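You operate a simulated robot arm through the tools that you are given. There is no shell and no other tool.

Carry out the task below with a simulated robot arm. There is one attempt and no reset: what you move stays moved.

## Task
Set the purple-dot slim can to the address on the card.
Fine: Switch BACK on, store the address with ENTER, then switch BACK off. Where these are worked on the way, their far stop is far enough and under half their travel is too little: switch marked back.

Only the result counts: the job must be done as asked and must still hold three seconds after the hand-in. Knocking over, shifting, dropping, spilling or breaking anything else fails it.

## Robot
A 6-joint arm with a fingered hand, fixed in place. Base frame: the origin is on the floor under the middle of its stand, x ahead of it, y to its left, z up; the work surface is at about z = 800. Units: mm, rad, N and s.
With the tool pointing down near the work surface it reaches from about 540 to 760 mm from the base axis. Its first joint turns from -2.897 to 2.897 rad. Payload 4 kg.
Tool frame: the origin (TCP) lies between the finger pads and is the grasp point; the fingertips stand 20 mm ahead of it; z points along the fingers, y is the line along which they close. The gripper opens to 140 mm; its body begins 54 mm behind the TCP. The gripper is a hand of 3 fingers: y runs from the thumb to the fingers, the wrist lies at [0, 0, -215] in the tool frame.
Orientation is told as [roll, pitch, yaw] about the base's x, y, z axes, in that order, counted from this pose: with the fingers straight down and closing along the base's y, the tool's x points along the base's -x, its y along +y and its z along -z.

## Interface
- The arm moves only by the tool jog_arm. Its argument "increments" is a list of rows, each a list of 2 entries, a list of its own where there are three numbers: the shift along the tool's x, y, z in units of 50 mm (1.0 is 50 mm), then the turn, a rotation vector about the tool's x, y, z in units of 5 degrees (1.0 is 5 degrees). In form: [[[dx, dy, dz], [wx, wy, wz]], ...]. A call has 1 to 20 rows; each row shifts and turns the commanded pose from where the row before left it, along the tool's axes as they then stand. A call with a number of a shift or a turn outside -1 to 1 is refused whole. A row lasts 0.2 s, in which the tool goes at most 50 mm and 0.15 rad; a call with a longer step from one row to the next is refused whole. Where a pose cannot be reached the arm comes as near as it can. A force on the tool above 40 N (or 10 N above the force at the start of the call, whichever is more), or a blocked arm, ends the call early, and 0.2 s more pass. In this call time passes only in rows, and 0.2 s behind the last. The reply holds the time, the measured pose of the TCP, the force on the tool along the base axes, the opening and the grip force, in the units named above and with some noise, with the torque about the TCP (base axes, N m) and any sound that the robot's microphone picked up, and new pictures: "pictures" is both (left out), scene, wrist or none.
- Cameras (640 x 400 px; columns grow to the right, rows downward): "scene" is fixed at [400.5, 499.1, 1474.5]; the picture's right is [-0.95, -0.30, 0.00], its down [-0.11, 0.35, -0.93] and it looks along [0.28, -0.89, -0.36] (base axes); focal length 350 px, centre (320, 200). "wrist" rides on the gripper at [74, -43, -79] in the tool frame; the picture's right is [0.50, 0.87, 0.00], its down [-0.59, 0.34, -0.73] and it looks along [-0.64, 0.37, 0.68] (tool axes); focal length 275 px, centre (320, 200). There is no depth. A picture from a camera that has moved, and an enlarged one, comes with that camera's place and axes in the base frame and with its lens.
- slide_trunk(by): moves the trunk up (or, below 0, down) by that many mm; the arm rides with it, the base frame stays. It gives what a move gives, with no picture.
- set_fingers(finger1, finger2, thumb_bend): sets how far each is bent, from 0 (flat) to 1 (curled in); at 0.3 the hand is open as for a grip, at 0.7 the pads meet at the TCP. One left out holds its place. A second passes; each finger stops where it meets its share of the squeeze, and holds until it gets a number again. It is the only way to open and close the hand. It gives what a move gives, with no picture; readings hold the bend of each and the force on the fingers (four entries, about 0 where the hand has none), thumb and palm.
- close_up(camera, box): a new picture of the part [left, top, right, bottom] of that camera's present view, enlarged. It takes no simulated time.
- sign_off(): hands the job in; it is judged then, once.

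Nothing tells you positions but the pictures and the camera data. Unless the task says otherwise, let go and move clear before handing in.

The tools are called after ">>>" as a command line: name --argument value ..., lists and objects as JSON in quotes. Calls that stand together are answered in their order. jog_arm: Moves the arm, as the interface text tells. Its arguments: {"type":"object","properties":{"increments":{"type":"array"},"pictures":{"type":"string","enum":["both","scene","wrist","none"]}},"required":["increments"]} The other tools are called the same way: slide_trunk (by) moves the trunk up or down; set_fingers (finger1, finger2, thumb_bend) moves the fingers one by one; close_up (camera, box) takes an enlarged picture of a part of a camera's view; sign_off () hands the job in.

At the start:

```text
t: 0.0
position: [380.4, -269.9, 1177.8]
tcp_rot: [-0.001, 0.001, 0.0]
ft_force: [-0.1, -0.2, -0.3]
ft_torque: [-0.04, 0.0, 0.01]
width: 139.6
grip_force: 0.0
shape: jaw
bend: [0.3, 0.3, 0.3]
finger forces: [0.0, 0.1, 0.0, 0.0, 0.0, 0.1]
trunk travel left (down, up): [-225.0, 365.0]
```

scene: 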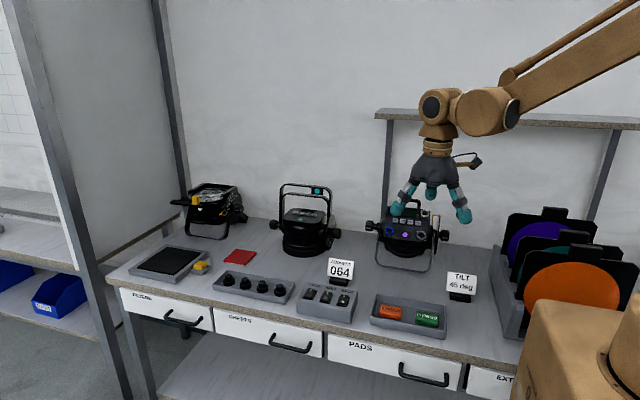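
wrist: 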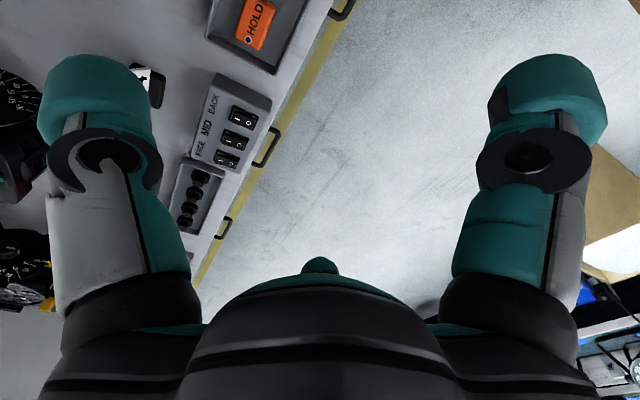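

I see a bench with several stage-light cans, a switch box (FACE/MID/BACK), a card reading 064, and other items. I'll take enlarged pictures before moving.

>>> close_up --camera "scene" --box '[360, 180, 460, 280]'

>>> close_up --camera "scene" --box '[260, 240, 380, 330]'

>>> close_up --camera "scene" --box '[120, 170, 260, 310]'

>>> close_up --camera "scene" --box '[260, 170, 360, 270]'

>>> close_up --camera "wrist" --box '[140, 0, 340, 270]'

```text
4.00 times, centred on (410, 230) of scene
camera zoom: at [400.5, 499.1, 1474.5], right [-0.95, -0.3, 0.0], down [-0.11, 0.35, -0.93], along [0.28, -0.89, -0.36], focal length 1402 px, centre (-40, 80)
```

zoom: 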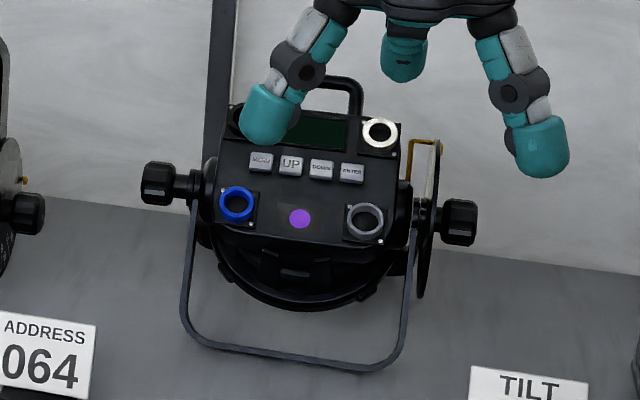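

```text
4.44 times, centred on (320, 285) of scene
camera zoom: at [400.5, 499.1, 1474.5], right [-0.95, -0.3, 0.0], down [-0.11, 0.35, -0.93], along [0.28, -0.89, -0.36], focal length 1557 px, centre (320, -178)
```

zoom: 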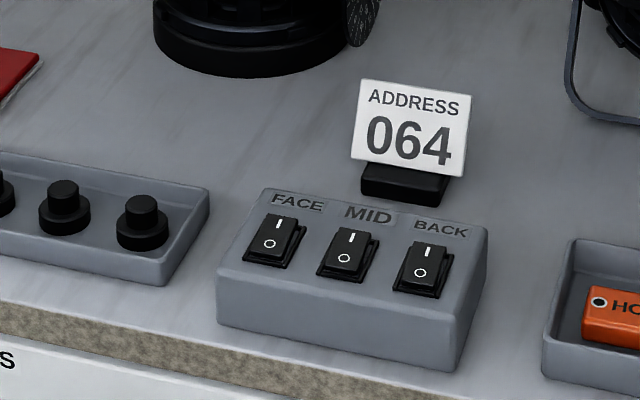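

```text
2.86 times, centred on (190, 240) of scene
camera zoom: at [400.5, 499.1, 1474.5], right [-0.95, -0.3, 0.0], down [-0.11, 0.35, -0.93], along [0.28, -0.89, -0.36], focal length 1001 px, centre (691, 86)
```

zoom: 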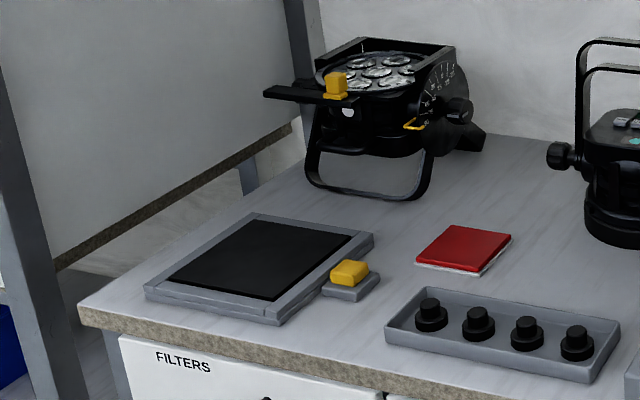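

```text
4.00 times, centred on (310, 220) of scene
camera zoom: at [400.5, 499.1, 1474.5], right [-0.95, -0.3, 0.0], down [-0.11, 0.35, -0.93], along [0.28, -0.89, -0.36], focal length 1402 px, centre (360, 120)
```

zoom: 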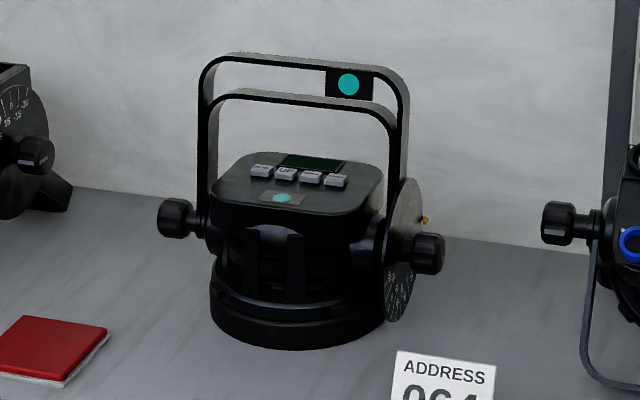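

```text
1.48 times, centred on (240, 135) of wrist
camera zoom: at [305.6, -313.7, 1256.9], right [-0.5, 0.87, 0.0], down [0.59, 0.34, 0.73], along [0.64, 0.37, -0.68], focal length 408 px, centre (438, 296)
```

zoom: 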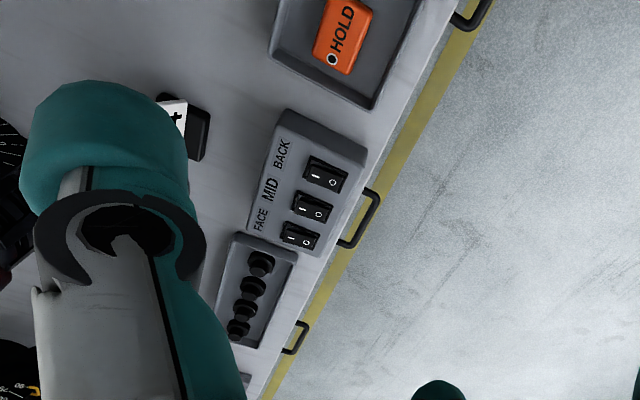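

The purple-dot can sits right of centre with its panel tilted towards the room. The switch box is in front and its BACK rocker is the rightmost one. Next I'll test finger shapes in free space to find a one-finger poker.

>>> set_fingers --finger1 0.3 --finger2 1.0 --thumb_bend 1.0

```text
t: 1.0
position: [379.0, -269.4, 1178.0]
tcp_rot: [-0.001, 0.0, 0.0]
ft_force: [0.0, -0.8, 0.3]
ft_torque: [0.01, 0.02, 0.05]
width: 67.5
grip_force: 0.0
shape: fingers
bend: [0.3, 0.85, 0.82]
finger forces: [0.0, 0.0, 0.0, 0.0, 0.0, 0.0]
trunk travel left (down, up): [-225.0, 365.0]
```

>>> close_up --camera "scene" --box '[360, 120, 520, 240]'

>>> close_up --camera "wrist" --box '[0, 0, 640, 400]'

```text
3.33 times, centred on (440, 180) of scene
camera zoom: at [400.5, 499.1, 1474.5], right [-0.95, -0.3, 0.0], down [-0.11, 0.35, -0.93], along [0.28, -0.89, -0.36], focal length 1168 px, centre (-80, 267)
```

zoom: 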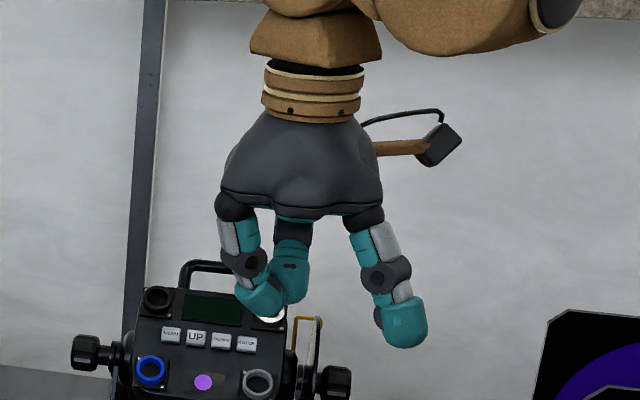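

```text
1.00 times, centred on (320, 200) of wrist (not enlarged: the box is as wide or as high as the picture)
camera zoom: at [305.6, -313.7, 1256.9], right [-0.5, 0.87, 0.0], down [0.59, 0.34, 0.73], along [0.64, 0.37, -0.68], focal length 275 px, centre (320, 200)
```

zoom: 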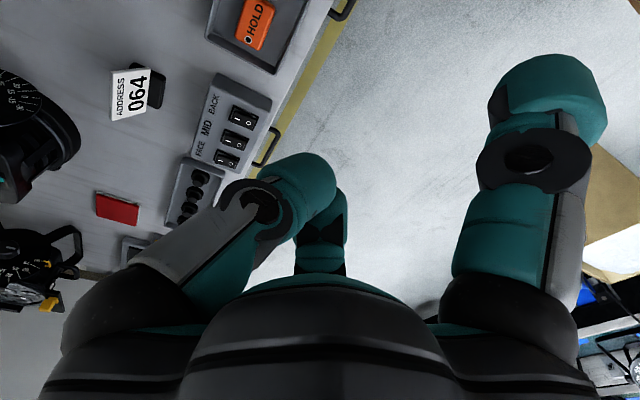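

Finger1 is the one on the robot-base side. The other two block each other at about 0.85, so I'll curl them one after the other.

>>> set_fingers --thumb_bend 0.2 --finger2 1.0

>>> set_fingers --finger2 1.0 --finger1 0.45

>>> close_up --camera "scene" --box '[360, 120, 520, 240]'

>>> close_up --camera "wrist" --box '[0, 0, 640, 400]'

```text
t: 2.0
position: [380.1, -270.0, 1176.8]
tcp_rot: [0.001, 0.0, 0.001]
ft_force: [0.5, -0.4, 0.3]
ft_torque: [-0.01, 0.0, -0.01]
width: 133.4
grip_force: 0.2
shape: fingers
bend: [0.3, 1.0, 0.2]
finger forces: [0.1, 0.0, 0.1, 0.0, 0.0, 0.0]
trunk travel left (down, up): [-225.0, 365.0]
```

```text
t: 3.0
position: [379.7, -269.7, 1178.2]
tcp_rot: [0.002, 0.0, 0.001]
ft_force: [0.5, -0.8, 0.4]
ft_torque: [0.0, 0.02, 0.0]
width: 112.9
grip_force: 0.1
shape: fingers
bend: [0.45, 1.0, 0.2]
finger forces: [0.0, 0.0, 0.0, 0.1, 0.0, 0.0]
trunk travel left (down, up): [-225.0, 365.0]
```

```text
3.33 times, centred on (440, 180) of scene
camera zoom: at [400.5, 499.1, 1474.5], right [-0.95, -0.3, 0.0], down [-0.11, 0.35, -0.93], along [0.28, -0.89, -0.36], focal length 1168 px, centre (-80, 267)
```

zoom: 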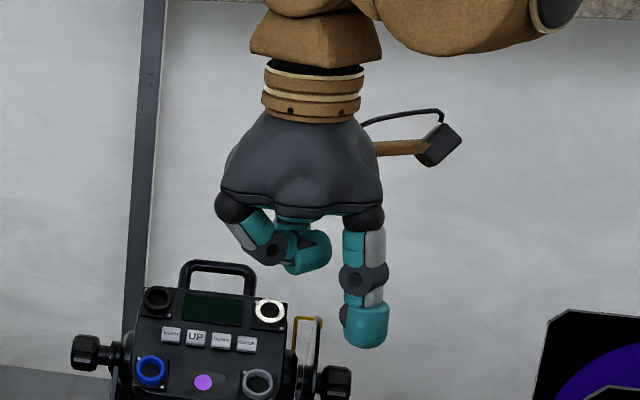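

```text
1.00 times, centred on (320, 200) of wrist (not enlarged: the box is as wide or as high as the picture)
camera zoom: at [305.6, -313.7, 1256.9], right [-0.5, 0.87, 0.0], down [0.59, 0.34, 0.73], along [0.64, 0.37, -0.68], focal length 275 px, centre (320, 200)
```

zoom: 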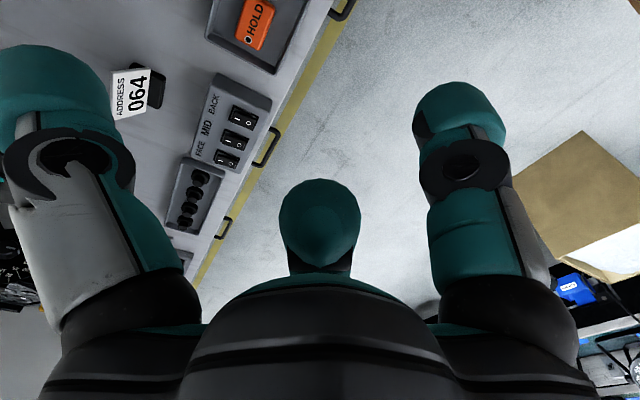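

Finger2 curls clear, and finger1 at 0.45 points straight along the tool axis, which suits poking. Now I'll curl the thumb.

>>> set_fingers --thumb_bend 1.0

>>> close_up --camera "scene" --box '[360, 120, 520, 240]'

>>> close_up --camera "wrist" --box '[0, 0, 640, 400]'

```text
t: 4.0
position: [379.5, -269.0, 1178.4]
tcp_rot: [0.002, 0.0, -0.002]
ft_force: [-0.6, -0.2, 0.1]
ft_torque: [0.03, -0.03, 0.01]
width: 42.1
grip_force: 0.1
shape: fingers
bend: [0.45, 1.0, 0.89]
finger forces: [0.1, 0.1, 0.0, 0.0, 0.0, 0.0]
trunk travel left (down, up): [-225.0, 365.0]
```

```text
3.33 times, centred on (440, 180) of scene
camera zoom: at [400.5, 499.1, 1474.5], right [-0.95, -0.3, 0.0], down [-0.11, 0.35, -0.93], along [0.28, -0.89, -0.36], focal length 1168 px, centre (-80, 267)
```

zoom: 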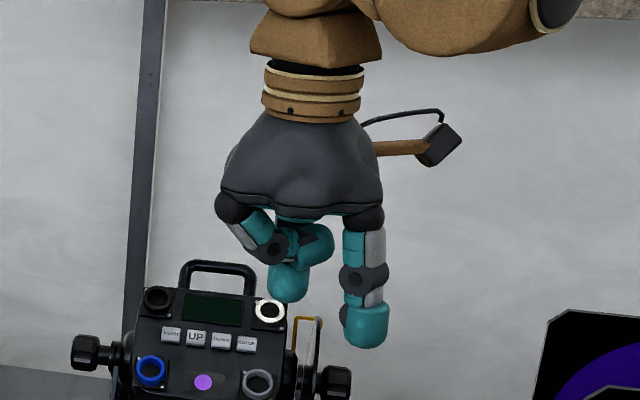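

```text
1.00 times, centred on (320, 200) of wrist (not enlarged: the box is as wide or as high as the picture)
camera zoom: at [305.6, -313.7, 1256.9], right [-0.5, 0.87, 0.0], down [0.59, 0.34, 0.73], along [0.64, 0.37, -0.68], focal length 275 px, centre (320, 200)
```

zoom: 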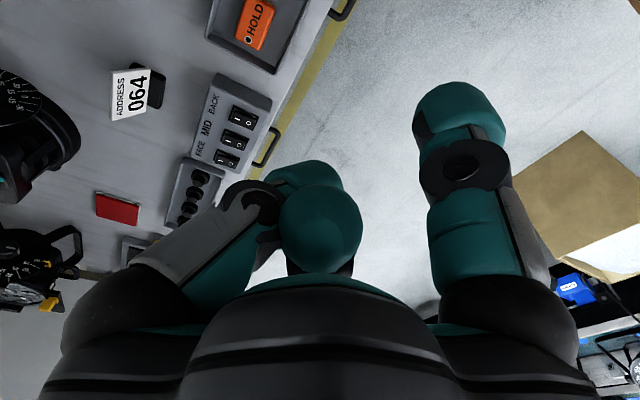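

Finger1 is now a single poker, with its tip roughly 60 mm off the tool axis and about 28 mm ahead of the TCP. Next I'll move above the switch box, staying well clear of it, to look and calibrate.

>>> jog_arm --increments '[[[-0.6475, -0.2125, 0.545], [0, 0, 0]], [[-0.6475, -0.2125, 0.545], [0, 0, 0]], [[-0.6475, -0.2125, 0.545], [0, 0, 0]], [[-0.6475, -0.2125, 0.545], [0, 0, 0]], [[-0.6475, -0.2125, 0.545], [0, 0, 0]], [[-0.6475, -0.2125, 0.545], [0, 0, 0]], [[-0.6475, -0.2125, 0.545], [0, 0, 0]], [[-0.6475, -0.2125, 0.545], [0, 0, 0]]]' --pictures "both"

```text
t: 5.8
position: [640.5, -356.5, 958.3]
tcp_rot: [0.0, 0.002, 0.0]
ft_force: [0.4, -0.5, 0.6]
ft_torque: [-0.01, 0.01, -0.03]
width: 41.8
grip_force: 0.0
shape: fingers
bend: [0.45, 1.0, 0.89]
finger forces: [0.0, 0.0, 0.0, 0.1, 0.0, 0.1]
trunk travel left (down, up): [-225.0, 365.0]
camera wrist: at [566.8, -399.9, 1037.0], right [-0.5, 0.87, 0.0], down [0.59, 0.34, 0.73], along [0.64, 0.37, -0.68], focal length 275 px, centre (320, 200)
```

scene: 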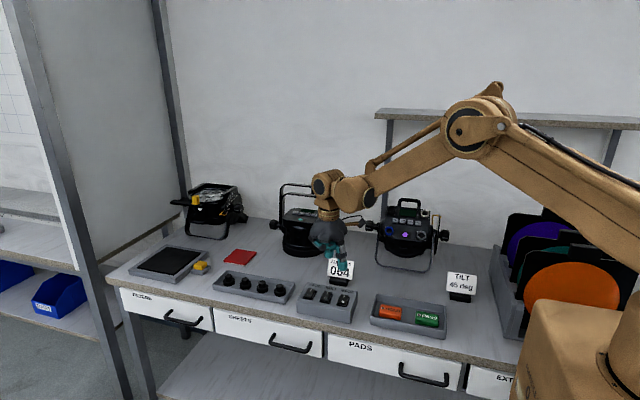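
wrist: 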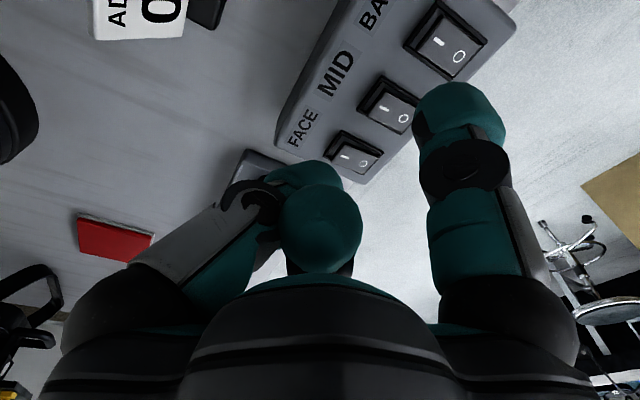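

The ADDRESS card stands close behind the box, so this yaw would bring the thumb side near it. I'll shift the hand left and yaw it by -120°, which puts finger1 forward of the hand and the camera on the front side.

>>> jog_arm --increments '[[[0.7, 0, 0], [0, 0, 0]], [[0.7, 0, 0], [0, 0, 0]], [[0.7, 0, 0], [0, 0, 0]], [[0, 0, 0], [0, 0, 1]], [[0, 0, 0], [0, 0, 1]], [[0, 0, 0], [0, 0, 1]], [[0, 0, 0], [0, 0, 1]], [[0, 0, 0], [0, 0, 1]], [[0, 0, 0], [0, 0, 1]], [[0, 0, 0], [0, 0, 1]], [[0, 0, 0], [0, 0, 1]], [[0, 0, 0], [0, 0, 1]], [[0, 0, 0], [0, 0, 1]], [[0, 0, 0], [0, 0, 1]], [[0, 0, 0], [0, 0, 1]]]' --pictures "both"

```text
t: 9.0
position: [535.0, -354.8, 958.7]
tcp_rot: [-0.001, 0.0, -1.047]
ft_force: [0.2, -0.3, -0.1]
ft_torque: [0.0, 0.02, 0.0]
width: 41.7
grip_force: 0.1
shape: fingers
bend: [0.45, 1.0, 0.89]
finger forces: [0.0, 0.0, 0.0, 0.0, 0.1, 0.1]
trunk travel left (down, up): [-225.0, 365.0]
camera wrist: at [459.9, -312.8, 1038.2], right [0.5, 0.87, 0.0], down [0.59, -0.34, 0.73], along [0.64, -0.37, -0.68], focal length 275 px, centre (320, 200)
```

scene: 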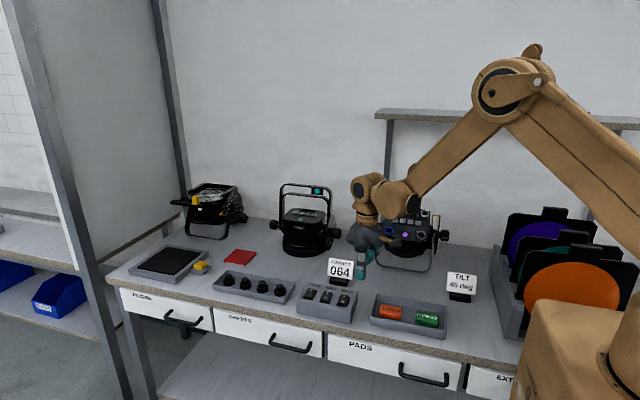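
wrist: 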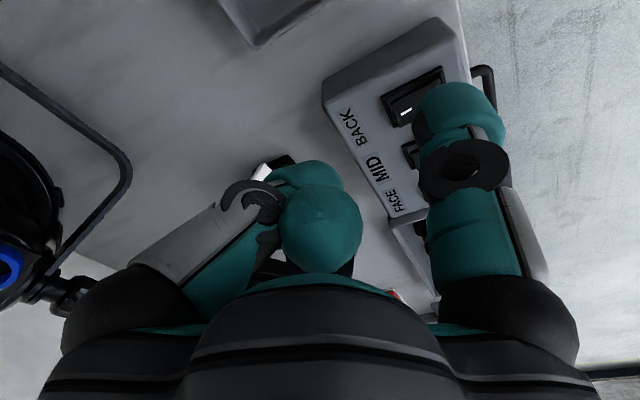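

Halfway turned and the fingertip shows near BACK. I'll continue the yaw to -120°.

>>> jog_arm --increments '[[[0, 0, 0], [0, 0, 1]], [[0, 0, 0], [0, 0, 1]], [[0, 0, 0], [0, 0, 1]], [[0, 0, 0], [0, 0, 1]], [[0, 0, 0], [0, 0, 1]], [[0, 0, 0], [0, 0, 1]], [[0, 0, 0], [0, 0, 1]], [[0, 0, 0], [0, 0, 1]], [[0, 0, 0], [0, 0, 1]], [[0, 0, 0], [0, 0, 1]], [[0, 0, 0], [0, 0, 1]], [[0, 0, 0], [0, 0, 1]]]' --pictures "both"

```text
t: 11.6
position: [533.8, -354.7, 959.3]
tcp_rot: [0.001, 0.0, -2.098]
ft_force: [0.0, -0.7, 0.9]
ft_torque: [0.0, 0.01, 0.01]
width: 41.6
grip_force: 0.1
shape: fingers
bend: [0.45, 1.0, 0.89]
finger forces: [0.0, 0.0, 0.0, 0.0, 0.0, 0.1]
trunk travel left (down, up): [-225.0, 365.0]
camera wrist: at [533.9, -269.2, 1038.4], right [1.0, 0.0, 0.0], down [0.0, -0.68, 0.73], along [0.0, -0.73, -0.68], focal length 275 px, centre (320, 200)
```

scene: 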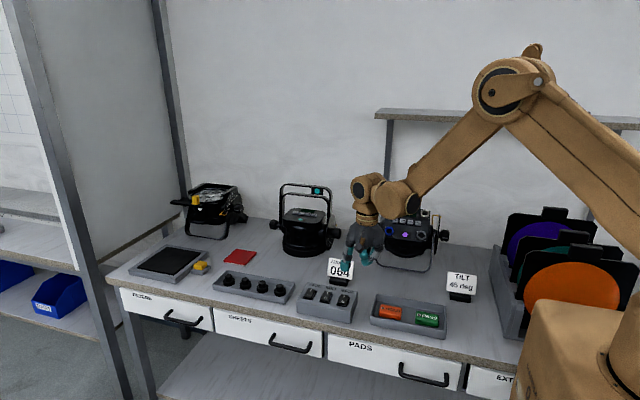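
wrist: 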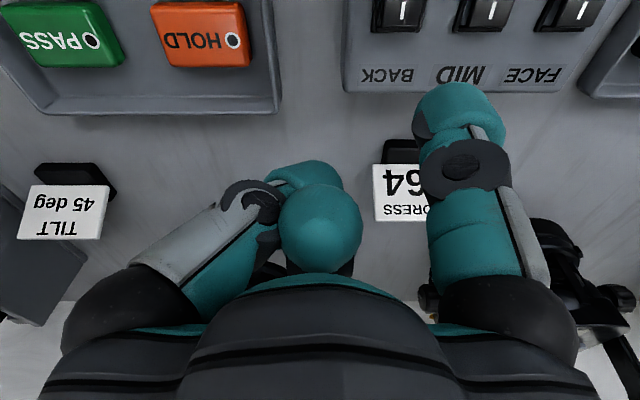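

Now the camera looks from the front side and BACK is at the top of its view. I'll lower towards it in steps and check the tip's offset as I go.

>>> jog_arm --increments '[[[0.079, -0.103, 0.5], [0, 0, 0]], [[0.079, -0.103, 0.5], [0, 0, 0]]]' --pictures "both"

>>> close_up --camera "scene" --box '[290, 220, 410, 320]'

>>> close_up --camera "wrist" --box '[320, 0, 560, 160]'

```text
t: 12.2
position: [529.5, -342.2, 908.8]
tcp_rot: [-0.001, 0.0, -2.093]
ft_force: [0.1, -0.4, 0.4]
ft_torque: [0.04, -0.03, 0.02]
width: 41.6
grip_force: 0.1
shape: fingers
bend: [0.45, 1.0, 0.89]
finger forces: [0.0, 0.0, 0.0, 0.0, 0.1, 0.0]
trunk travel left (down, up): [-225.0, 365.0]
camera wrist: at [528.9, -257.9, 988.1], right [1.0, 0.0, 0.0], down [0.0, -0.68, 0.73], along [0.0, -0.73, -0.68], focal length 275 px, centre (320, 200)
```

scene: 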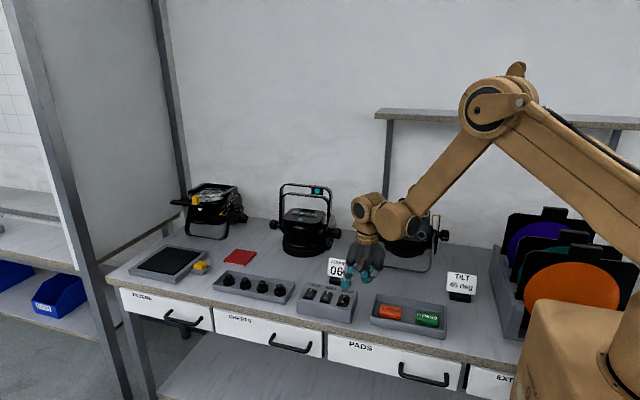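
wrist: 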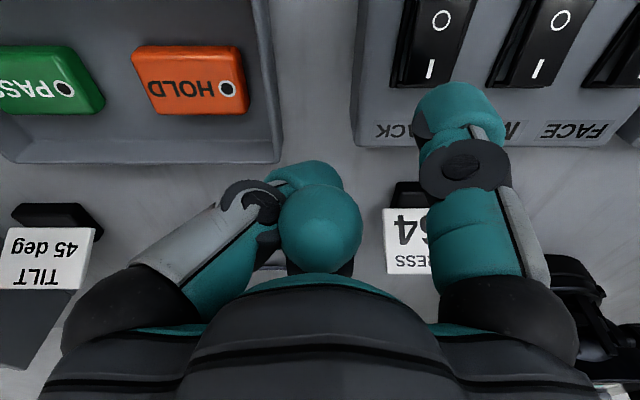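

```text
4.00 times, centred on (350, 270) of scene
camera zoom: at [400.5, 499.1, 1474.5], right [-0.95, -0.3, 0.0], down [-0.11, 0.35, -0.93], along [0.28, -0.89, -0.36], focal length 1402 px, centre (200, -80)
```

zoom: 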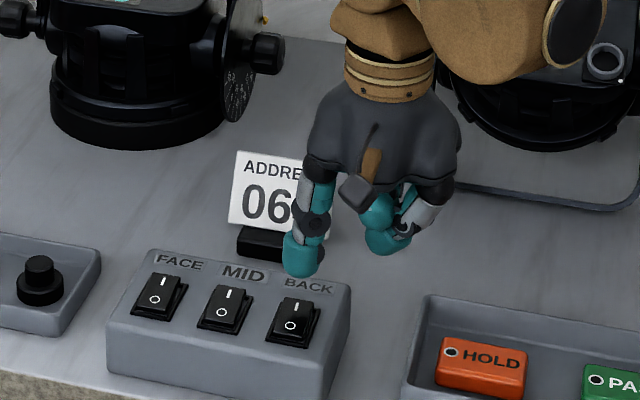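

```text
2.50 times, centred on (440, 80) of wrist
camera zoom: at [528.9, -257.9, 988.1], right [1.0, 0.0, 0.0], down [0.0, -0.68, 0.73], along [0.0, -0.73, -0.68], focal length 688 px, centre (20, 500)
```

zoom: 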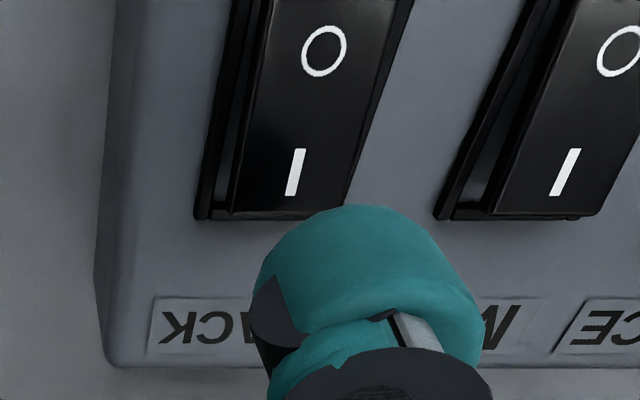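

The fingertip is nearly above BACK's "I" half. I estimate the tip at (584, -311, 883) and the mark at (582, -311, 855). I'll move slightly towards the I end and come down to just above it.

>>> jog_arm --increments '[[[-0.107, 0.015, 0.2], [0, 0, 0]], [[0, 0, 0.2], [0, 0, 0]]]' --pictures "none"

>>> close_up --camera "scene" --box '[310, 240, 390, 310]'

>>> close_up --camera "wrist" --box '[320, 0, 560, 160]'

```text
t: 12.8
position: [527.9, -347.4, 888.5]
tcp_rot: [0.0, 0.001, -2.094]
ft_force: [-0.2, 0.3, 0.1]
ft_torque: [0.01, -0.01, -0.03]
width: 41.8
grip_force: 0.1
shape: fingers
bend: [0.45, 1.0, 0.89]
finger forces: [0.0, 0.0, 0.0, 0.0, 0.0, 0.1]
trunk travel left (down, up): [-225.0, 365.0]
```

```text
5.71 times, centred on (350, 275) of scene
camera zoom: at [400.5, 499.1, 1474.5], right [-0.95, -0.3, 0.0], down [-0.11, 0.35, -0.93], along [0.28, -0.89, -0.36], focal length 2002 px, centre (149, -229)
```

zoom: 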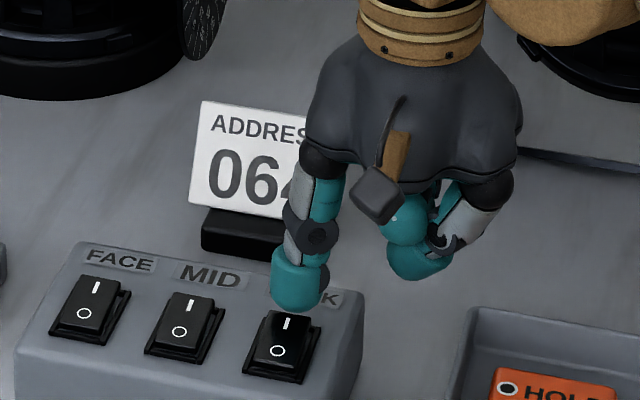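

```text
2.50 times, centred on (440, 80) of wrist
camera zoom: at [527.7, -262.8, 967.7], right [1.0, 0.0, 0.0], down [0.0, -0.68, 0.73], along [0.0, -0.73, -0.68], focal length 688 px, centre (20, 500)
```

zoom: 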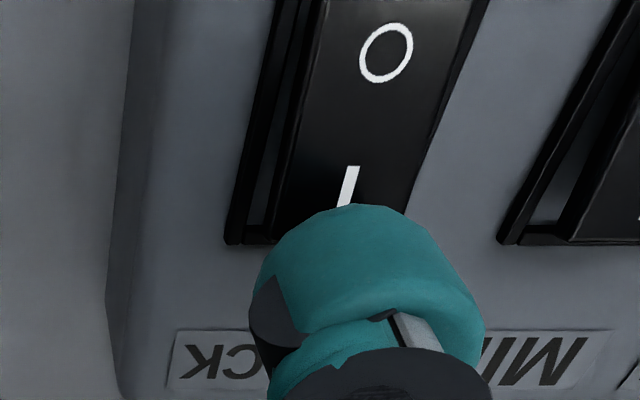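

The tip is lined up with BACK's I half. I'll go down in small steps and watch the force.

>>> jog_arm --increments '[[[0, 0, 0.06], [0, 0, 0]], [[0, 0, 0.06], [0, 0, 0]]]' --pictures "none"

>>> close_up --camera "scene" --box '[310, 240, 390, 310]'

>>> close_up --camera "wrist" --box '[320, 0, 560, 160]'

```text
t: 13.4
position: [526.3, -349.9, 882.7]
tcp_rot: [-0.001, 0.002, -2.093]
ft_force: [-0.5, -0.8, 1.8]
ft_torque: [0.06, -0.09, -0.06]
width: 41.8
grip_force: 1.2
shape: fingers
bend: [0.45, 1.0, 0.89]
finger forces: [2.3, 0.0, 0.0, 0.1, 0.0, 0.0]
trunk travel left (down, up): [-225.0, 365.0]
```

```text
5.71 times, centred on (350, 275) of scene
camera zoom: at [400.5, 499.1, 1474.5], right [-0.95, -0.3, 0.0], down [-0.11, 0.35, -0.93], along [0.28, -0.89, -0.36], focal length 2002 px, centre (149, -229)
```

zoom: 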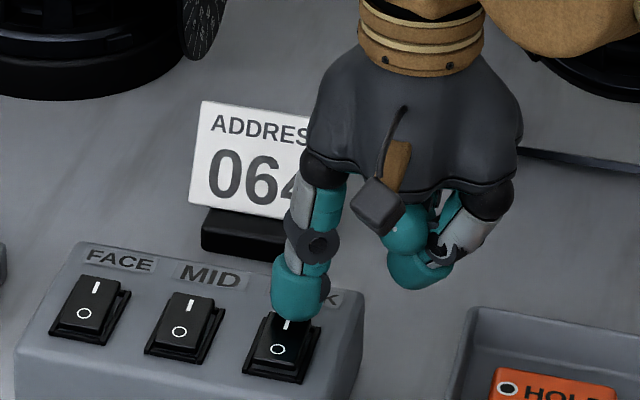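

```text
2.50 times, centred on (440, 80) of wrist
camera zoom: at [527.2, -263.1, 962.1], right [1.0, 0.0, 0.0], down [0.0, -0.68, 0.73], along [0.0, -0.73, -0.68], focal length 688 px, centre (20, 500)
```

zoom: 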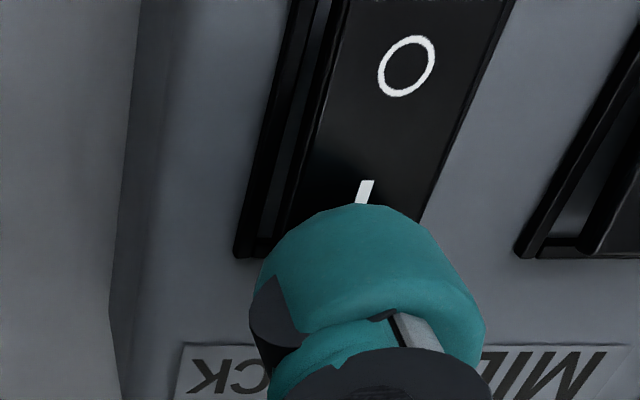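

The tip is touching at about 2 N. I'll press further in small steps.

>>> jog_arm --increments '[[[0, 0, 0.05], [0, 0, 0]], [[0, 0, 0.05], [0, 0, 0]]]' --pictures "none"

>>> close_up --camera "scene" --box '[310, 240, 390, 310]'

>>> close_up --camera "wrist" --box '[320, 0, 560, 160]'

```text
t: 14.0
position: [525.8, -349.0, 879.9]
tcp_rot: [0.002, 0.0, -2.094]
ft_force: [-2.0, -4.5, 17.0]
ft_torque: [0.51, -0.88, -0.17]
width: 42.4
grip_force: 9.3
shape: fingers
bend: [0.45, 1.0, 0.89]
finger forces: [18.0, 0.0, 0.1, 0.1, 0.1, 0.1]
trunk travel left (down, up): [-225.0, 365.0]
```

```text
5.71 times, centred on (350, 275) of scene
camera zoom: at [400.5, 499.1, 1474.5], right [-0.95, -0.3, 0.0], down [-0.11, 0.35, -0.93], along [0.28, -0.89, -0.36], focal length 2002 px, centre (149, -229)
```

zoom: 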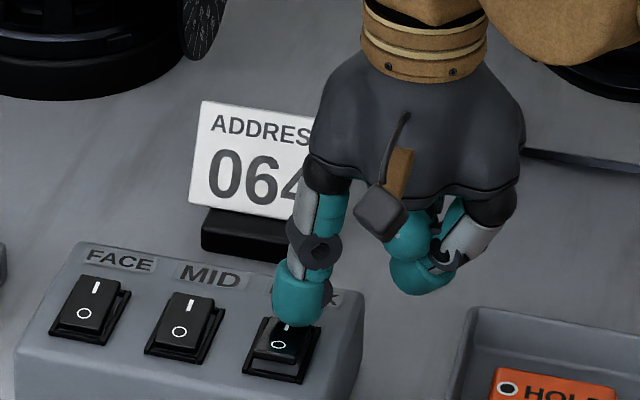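

```text
2.50 times, centred on (440, 80) of wrist
camera zoom: at [525.8, -263.5, 958.7], right [1.0, 0.0, 0.0], down [0.0, -0.68, 0.73], along [0.0, -0.73, -0.68], focal length 688 px, centre (20, 500)
```

zoom: 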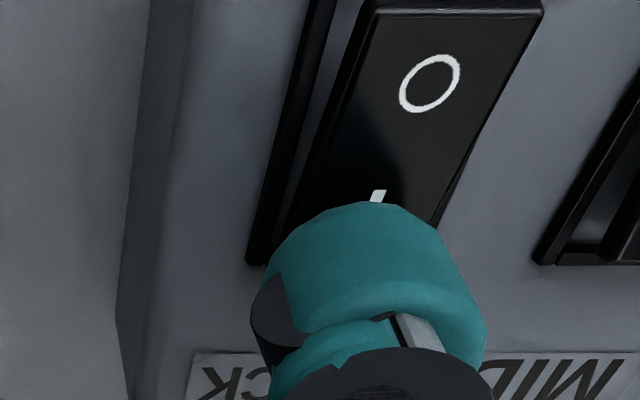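

The rocker has tipped to I and the O end is raised. I'll press slightly more to be sure, then lift off and check that it stays.

>>> jog_arm --increments '[[[0, 0, 0.03], [0, 0, 0]]]' --pictures "none"

>>> jog_arm --increments '[[[0, 0, -0.2], [0, 0, 0]], [[0, 0, -0.5], [0, 0, 0]], [[0, 0, -0.6], [0, 0, 0]]]' --pictures "both"

>>> close_up --camera "scene" --box '[310, 250, 390, 320]'

>>> close_up --camera "scene" --box '[360, 180, 460, 280]'

```text
t: 14.4
position: [525.4, -349.8, 879.6]
tcp_rot: [0.001, 0.0, -2.098]
ft_force: [-2.3, -9.7, 28.6]
ft_torque: [0.86, -1.48, -0.44]
width: 43.1
grip_force: 15.0
shape: fingers
bend: [0.45, 1.0, 0.89]
finger forces: [30.3, 0.0, 0.1, 0.1, 0.0, 0.0]
trunk travel left (down, up): [-225.0, 365.0]
```

```text
t: 15.2
position: [526.5, -346.8, 942.6]
tcp_rot: [0.0, 0.0, -2.093]
ft_force: [-0.8, 0.0, -0.3]
ft_torque: [0.0, -0.02, 0.03]
width: 41.8
grip_force: 0.0
shape: fingers
bend: [0.45, 1.0, 0.89]
finger forces: [0.0, 0.0, 0.0, 0.0, 0.0, 0.1]
trunk travel left (down, up): [-225.0, 365.0]
camera wrist: at [526.7, -262.3, 1021.9], right [1.0, 0.0, 0.0], down [0.0, -0.68, 0.73], along [0.0, -0.73, -0.68], focal length 275 px, centre (320, 200)
```

scene: 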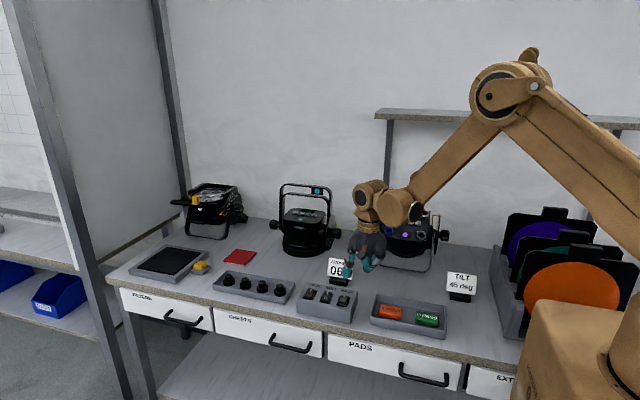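
wrist: 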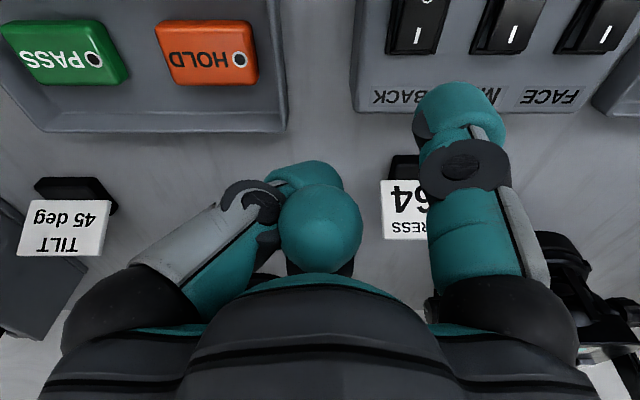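

```text
5.71 times, centred on (350, 285) of scene
camera zoom: at [400.5, 499.1, 1474.5], right [-0.95, -0.3, 0.0], down [-0.11, 0.35, -0.93], along [0.28, -0.89, -0.36], focal length 2002 px, centre (149, -286)
```

zoom: 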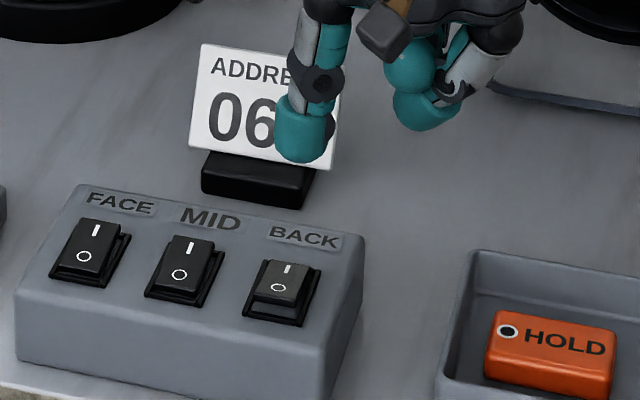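

```text
4.00 times, centred on (410, 230) of scene
camera zoom: at [400.5, 499.1, 1474.5], right [-0.95, -0.3, 0.0], down [-0.11, 0.35, -0.93], along [0.28, -0.89, -0.36], focal length 1402 px, centre (-40, 80)
```

zoom: 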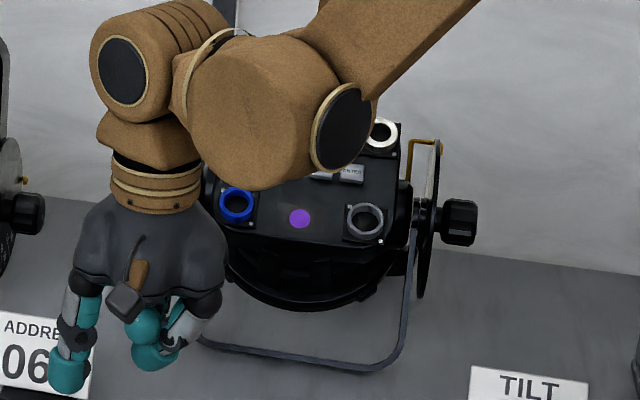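

BACK now sits in the I position. I'll raise the hand and move it in front of and above the purple-dot can to look at its panel.

>>> jog_arm --increments '[[[0, 0, -0.79], [0, 0, 0]], [[0, 0, -0.79], [0, 0, 0]], [[0, 0, -0.79], [0, 0, 0]], [[0, 0, -0.79], [0, 0, 0]], [[-0.826, -0.01, 0], [0, 0, 0]], [[-0.826, -0.01, 0], [0, 0, 0]], [[-0.826, -0.01, 0], [0, 0, 0]], [[-0.826, -0.01, 0], [0, 0, 0]], [[-0.826, -0.01, 0], [0, 0, 0]], [[-0.826, -0.01, 0], [0, 0, 0]]]' --pictures "both"

>>> close_up --camera "wrist" --box '[260, 40, 480, 200]'

```text
t: 17.4
position: [401.0, -558.7, 1099.7]
tcp_rot: [0.0, 0.0, -2.096]
ft_force: [-1.2, 0.4, 0.2]
ft_torque: [0.01, -0.04, 0.01]
width: 41.9
grip_force: 0.1
shape: fingers
bend: [0.45, 1.0, 0.9]
finger forces: [0.1, 0.1, 0.0, 0.1, 0.0, 0.1]
trunk travel left (down, up): [-225.0, 365.0]
camera wrist: at [399.9, -473.7, 1179.5], right [1.0, 0.0, 0.0], down [0.0, -0.68, 0.73], along [0.0, -0.73, -0.68], focal length 275 px, centre (320, 200)
```

scene: 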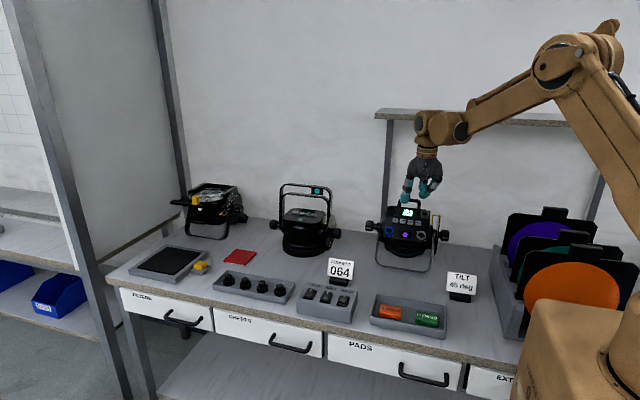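
wrist: 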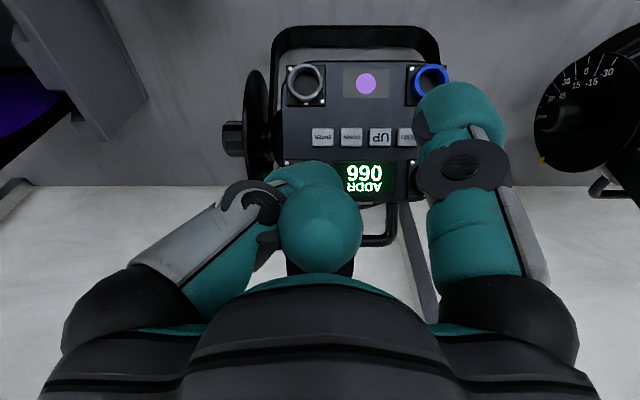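

```text
2.50 times, centred on (370, 120) of wrist
camera zoom: at [399.9, -473.7, 1179.5], right [1.0, 0.0, 0.0], down [0.0, -0.68, 0.73], along [0.0, -0.73, -0.68], focal length 688 px, centre (195, 400)
```

zoom: 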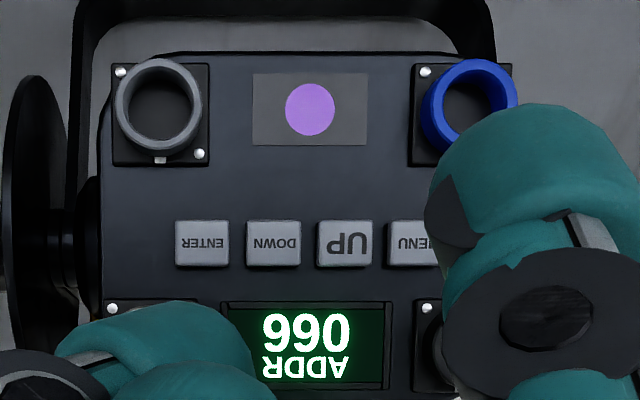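

The display reads "ADDR 066", seen upside down, so I need DOWN twice and then ENTER. The panel leans about 45° facing +y and up. By my triangulation DOWN is near (427, -612, 977) and ENTER near (402, -612, 977). I'll make the thumb the poker instead, so the palm ends up over the bare area near the dot.

>>> set_fingers --thumb_bend 0.45

>>> set_fingers --finger1 1.0

>>> close_up --camera "scene" --box '[360, 120, 480, 220]'

>>> close_up --camera "wrist" --box '[0, 0, 640, 400]'

```text
t: 18.4
position: [400.9, -557.9, 1100.1]
tcp_rot: [0.0, 0.0, -2.094]
ft_force: [-0.5, -0.6, -0.6]
ft_torque: [-0.01, 0.03, 0.01]
width: 79.7
grip_force: 0.2
shape: fingers
bend: [0.45, 1.0, 0.45]
finger forces: [0.0, 0.0, 0.0, 0.1, 0.1, 0.0]
trunk travel left (down, up): [-225.0, 365.0]
```

```text
t: 19.4
position: [400.5, -556.8, 1100.4]
tcp_rot: [0.001, 0.0, -2.094]
ft_force: [-0.3, -0.6, -0.1]
ft_torque: [0.0, 0.0, -0.01]
width: 43.4
grip_force: 0.0
shape: fingers
bend: [0.97, 1.0, 0.45]
finger forces: [0.0, 0.1, 0.0, 0.0, 0.1, 0.1]
trunk travel left (down, up): [-225.0, 365.0]
```

```text
4.00 times, centred on (420, 170) of scene
camera zoom: at [400.5, 499.1, 1474.5], right [-0.95, -0.3, 0.0], down [-0.11, 0.35, -0.93], along [0.28, -0.89, -0.36], focal length 1402 px, centre (-80, 320)
```

zoom: 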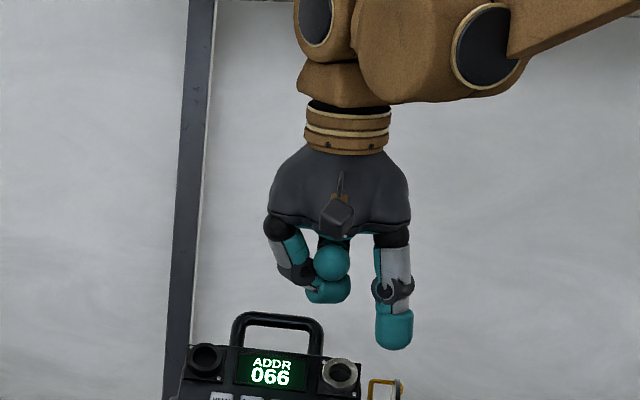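

```text
1.00 times, centred on (320, 200) of wrist (not enlarged: the box is as wide or as high as the picture)
camera zoom: at [400.5, -472.6, 1179.6], right [1.0, 0.0, 0.0], down [0.0, -0.68, 0.73], along [0.0, -0.73, -0.68], focal length 275 px, centre (320, 200)
```

zoom: 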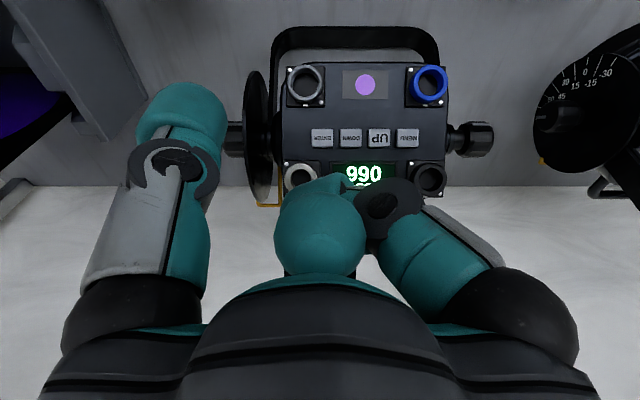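

The clearance is now better, with finger1 curled to 0.97. I'll back off towards +y, then yaw the hand to -30°.

>>> jog_arm --increments '[[[0.83, -0.1, 0], [0, 0, 0]], [[0.83, -0.1, 0], [0, 0, 0]], [[0, 0, 0], [0, 0, -1]], [[0, 0, 0], [0, 0, -1]], [[0, 0, 0], [0, 0, -1]], [[0, 0, 0], [0, 0, -1]], [[0, 0, 0], [0, 0, -1]], [[0, 0, 0], [0, 0, -1]], [[0, 0, 0], [0, 0, -1]], [[0, 0, 0], [0, 0, -1]], [[0, 0, 0], [0, 0, -1]], [[0, 0, 0], [0, 0, -1]], [[0, 0, 0], [0, 0, -1]], [[0, 0, 0], [0, 0, -1]], [[0, 0, 0], [0, 0, -1]], [[0, 0, 0], [0, 0, -1]], [[0, 0, 0], [0, 0, -1]], [[0, 0, 0], [0, 0, -1]], [[0, 0, 0], [0, 0, -1]], [[0, 0, 0], [0, 0, -1]]]' --pictures "none"

>>> jog_arm --increments '[[[0, 0, 0], [0.866, -0.5, 0]], [[0, 0, 0], [0.866, -0.5, 0]], [[0, 0, 0], [0.866, -0.5, 0]], [[0, 0, 0], [0.866, -0.5, 0]], [[0, 0, 0], [0.866, -0.5, 0]], [[0, 0, 0], [0.866, -0.5, 0]], [[0, 0, 0], [0.866, -0.5, 0]], [[0, 0, 0], [0.866, -0.5, 0]], [[0, 0, 0], [0.866, -0.5, 0]]]' --pictures "both"

```text
t: 23.6
position: [434.6, -482.6, 1100.1]
tcp_rot: [0.0, -0.001, -0.522]
ft_force: [-0.6, -0.5, 0.1]
ft_torque: [0.01, -0.01, 0.0]
width: 43.6
grip_force: 0.1
shape: fingers
bend: [0.97, 1.0, 0.45]
finger forces: [0.0, 0.1, 0.0, 0.0, 0.0, 0.0]
trunk travel left (down, up): [-225.0, 365.0]
```

```text
t: 25.6
position: [433.8, -483.8, 1099.4]
tcp_rot: [-0.716, -0.362, -0.386]
ft_force: [0.0, 0.1, 0.3]
ft_torque: [0.01, 0.01, 0.0]
width: 43.0
grip_force: 0.2
shape: fingers
bend: [0.97, 1.0, 0.45]
finger forces: [0.0, 0.0, 0.0, 0.1, 0.0, 0.1]
trunk travel left (down, up): [-225.0, 365.0]
camera wrist: at [347.7, -428.5, 1155.3], right [0.0, 0.71, -0.71], down [0.68, 0.52, 0.52], along [0.73, -0.48, -0.48], focal length 275 px, centre (320, 200)
```

scene: 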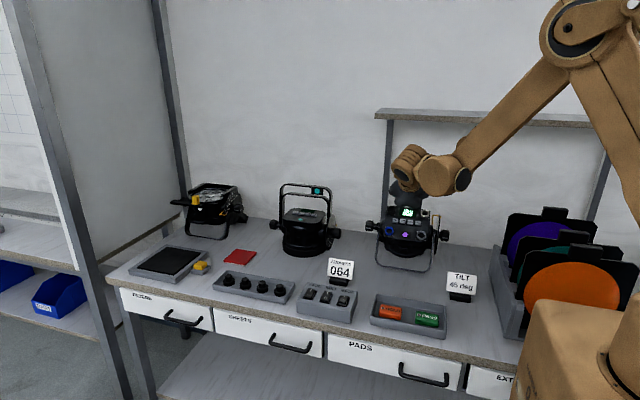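
wrist: 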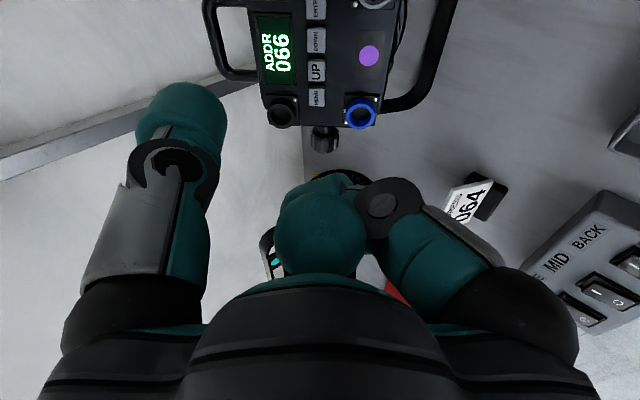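

The tool now points along the inward normal of the panel and the triangulation agrees. I'll move to a standoff about 40 mm off the DOWN button.

>>> jog_arm --increments '[[[0.026, 0.371, 0.744], [0, 0, 0]], [[0.026, 0.371, 0.744], [0, 0, 0]], [[0.026, 0.371, 0.744], [0, 0, 0]]]' --pictures "both"

>>> close_up --camera "scene" --box '[360, 180, 460, 280]'

>>> close_up --camera "wrist" --box '[80, 0, 400, 200]'

```text
t: 26.4
position: [458.8, -527.1, 984.3]
tcp_rot: [-0.715, -0.361, -0.39]
ft_force: [1.7, -1.2, 0.4]
ft_torque: [0.02, 0.0, 0.01]
width: 43.5
grip_force: 0.1
shape: fingers
bend: [0.97, 1.0, 0.45]
finger forces: [0.0, 0.1, 0.1, 0.0, 0.0, 0.0]
trunk travel left (down, up): [-225.0, 365.0]
camera wrist: at [373.4, -472.5, 1041.2], right [0.0, 0.71, -0.71], down [0.68, 0.52, 0.52], along [0.73, -0.48, -0.48], focal length 275 px, centre (320, 200)
```

scene: 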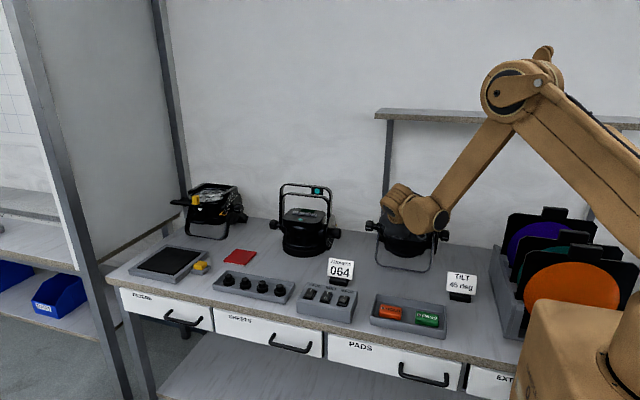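
wrist: 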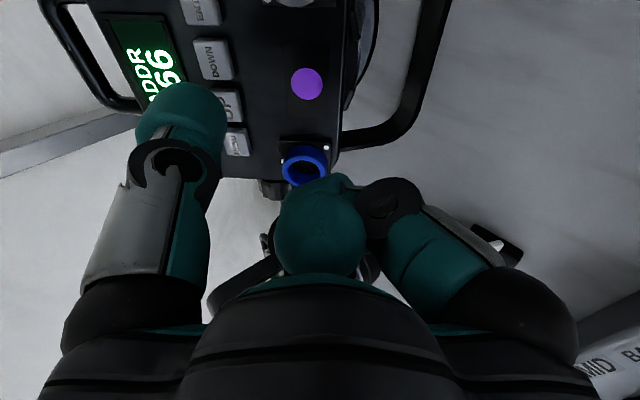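

```text
4.00 times, centred on (410, 230) of scene
camera zoom: at [400.5, 499.1, 1474.5], right [-0.95, -0.3, 0.0], down [-0.11, 0.35, -0.93], along [0.28, -0.89, -0.36], focal length 1402 px, centre (-40, 80)
```

zoom: 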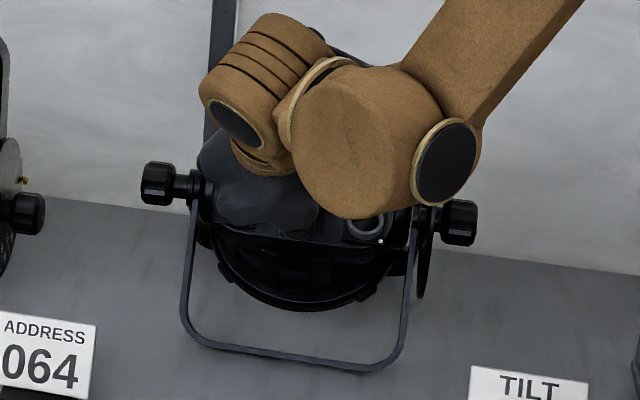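

```text
2.00 times, centred on (240, 100) of wrist
camera zoom: at [373.4, -472.5, 1041.2], right [0.0, 0.71, -0.71], down [0.68, 0.52, 0.52], along [0.73, -0.48, -0.48], focal length 551 px, centre (480, 400)
```

zoom: 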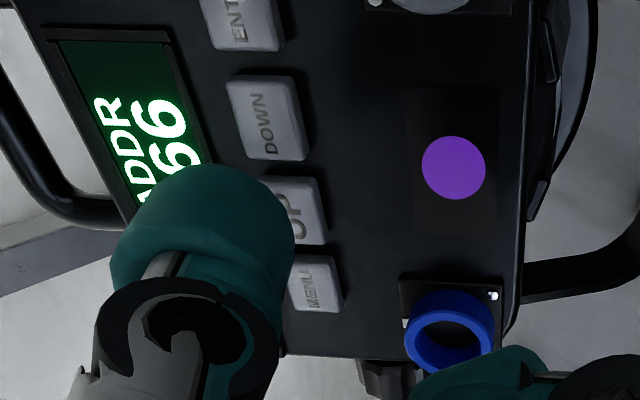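

The projected DOWN button (-32, -53) and the fingertip (-32, -55) agree within a millimetre or two in tool-plane coordinates. I'll advance 30 mm along the normal and look again.

>>> jog_arm --increments '[[[0, 0, 0.3], [0, 0, 0]], [[0, 0, 0.3], [0, 0, 0]]]' --pictures "none"

>>> close_up --camera "wrist" --box '[80, 0, 400, 200]'

```text
t: 27.0
position: [458.4, -547.2, 965.8]
tcp_rot: [-0.715, -0.361, -0.386]
ft_force: [0.4, -0.4, 0.4]
ft_torque: [0.05, 0.03, 0.03]
width: 43.4
grip_force: 0.1
shape: fingers
bend: [0.97, 1.0, 0.45]
finger forces: [0.0, 0.0, 0.0, 0.0, 0.0, 0.0]
trunk travel left (down, up): [-225.0, 365.0]
```

```text
2.00 times, centred on (240, 100) of wrist
camera zoom: at [372.4, -492.0, 1020.9], right [0.0, 0.71, -0.71], down [0.68, 0.52, 0.52], along [0.73, -0.48, -0.48], focal length 551 px, centre (480, 400)
```

zoom: 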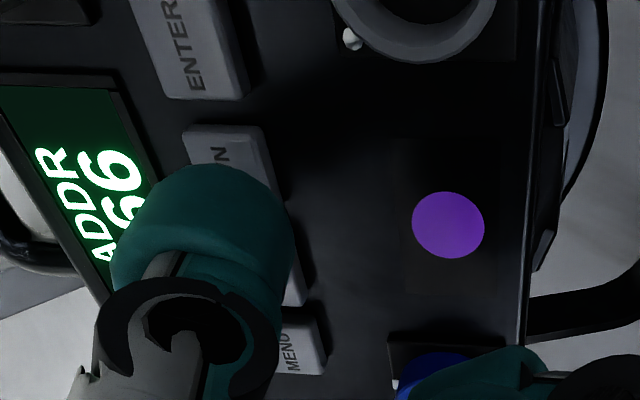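

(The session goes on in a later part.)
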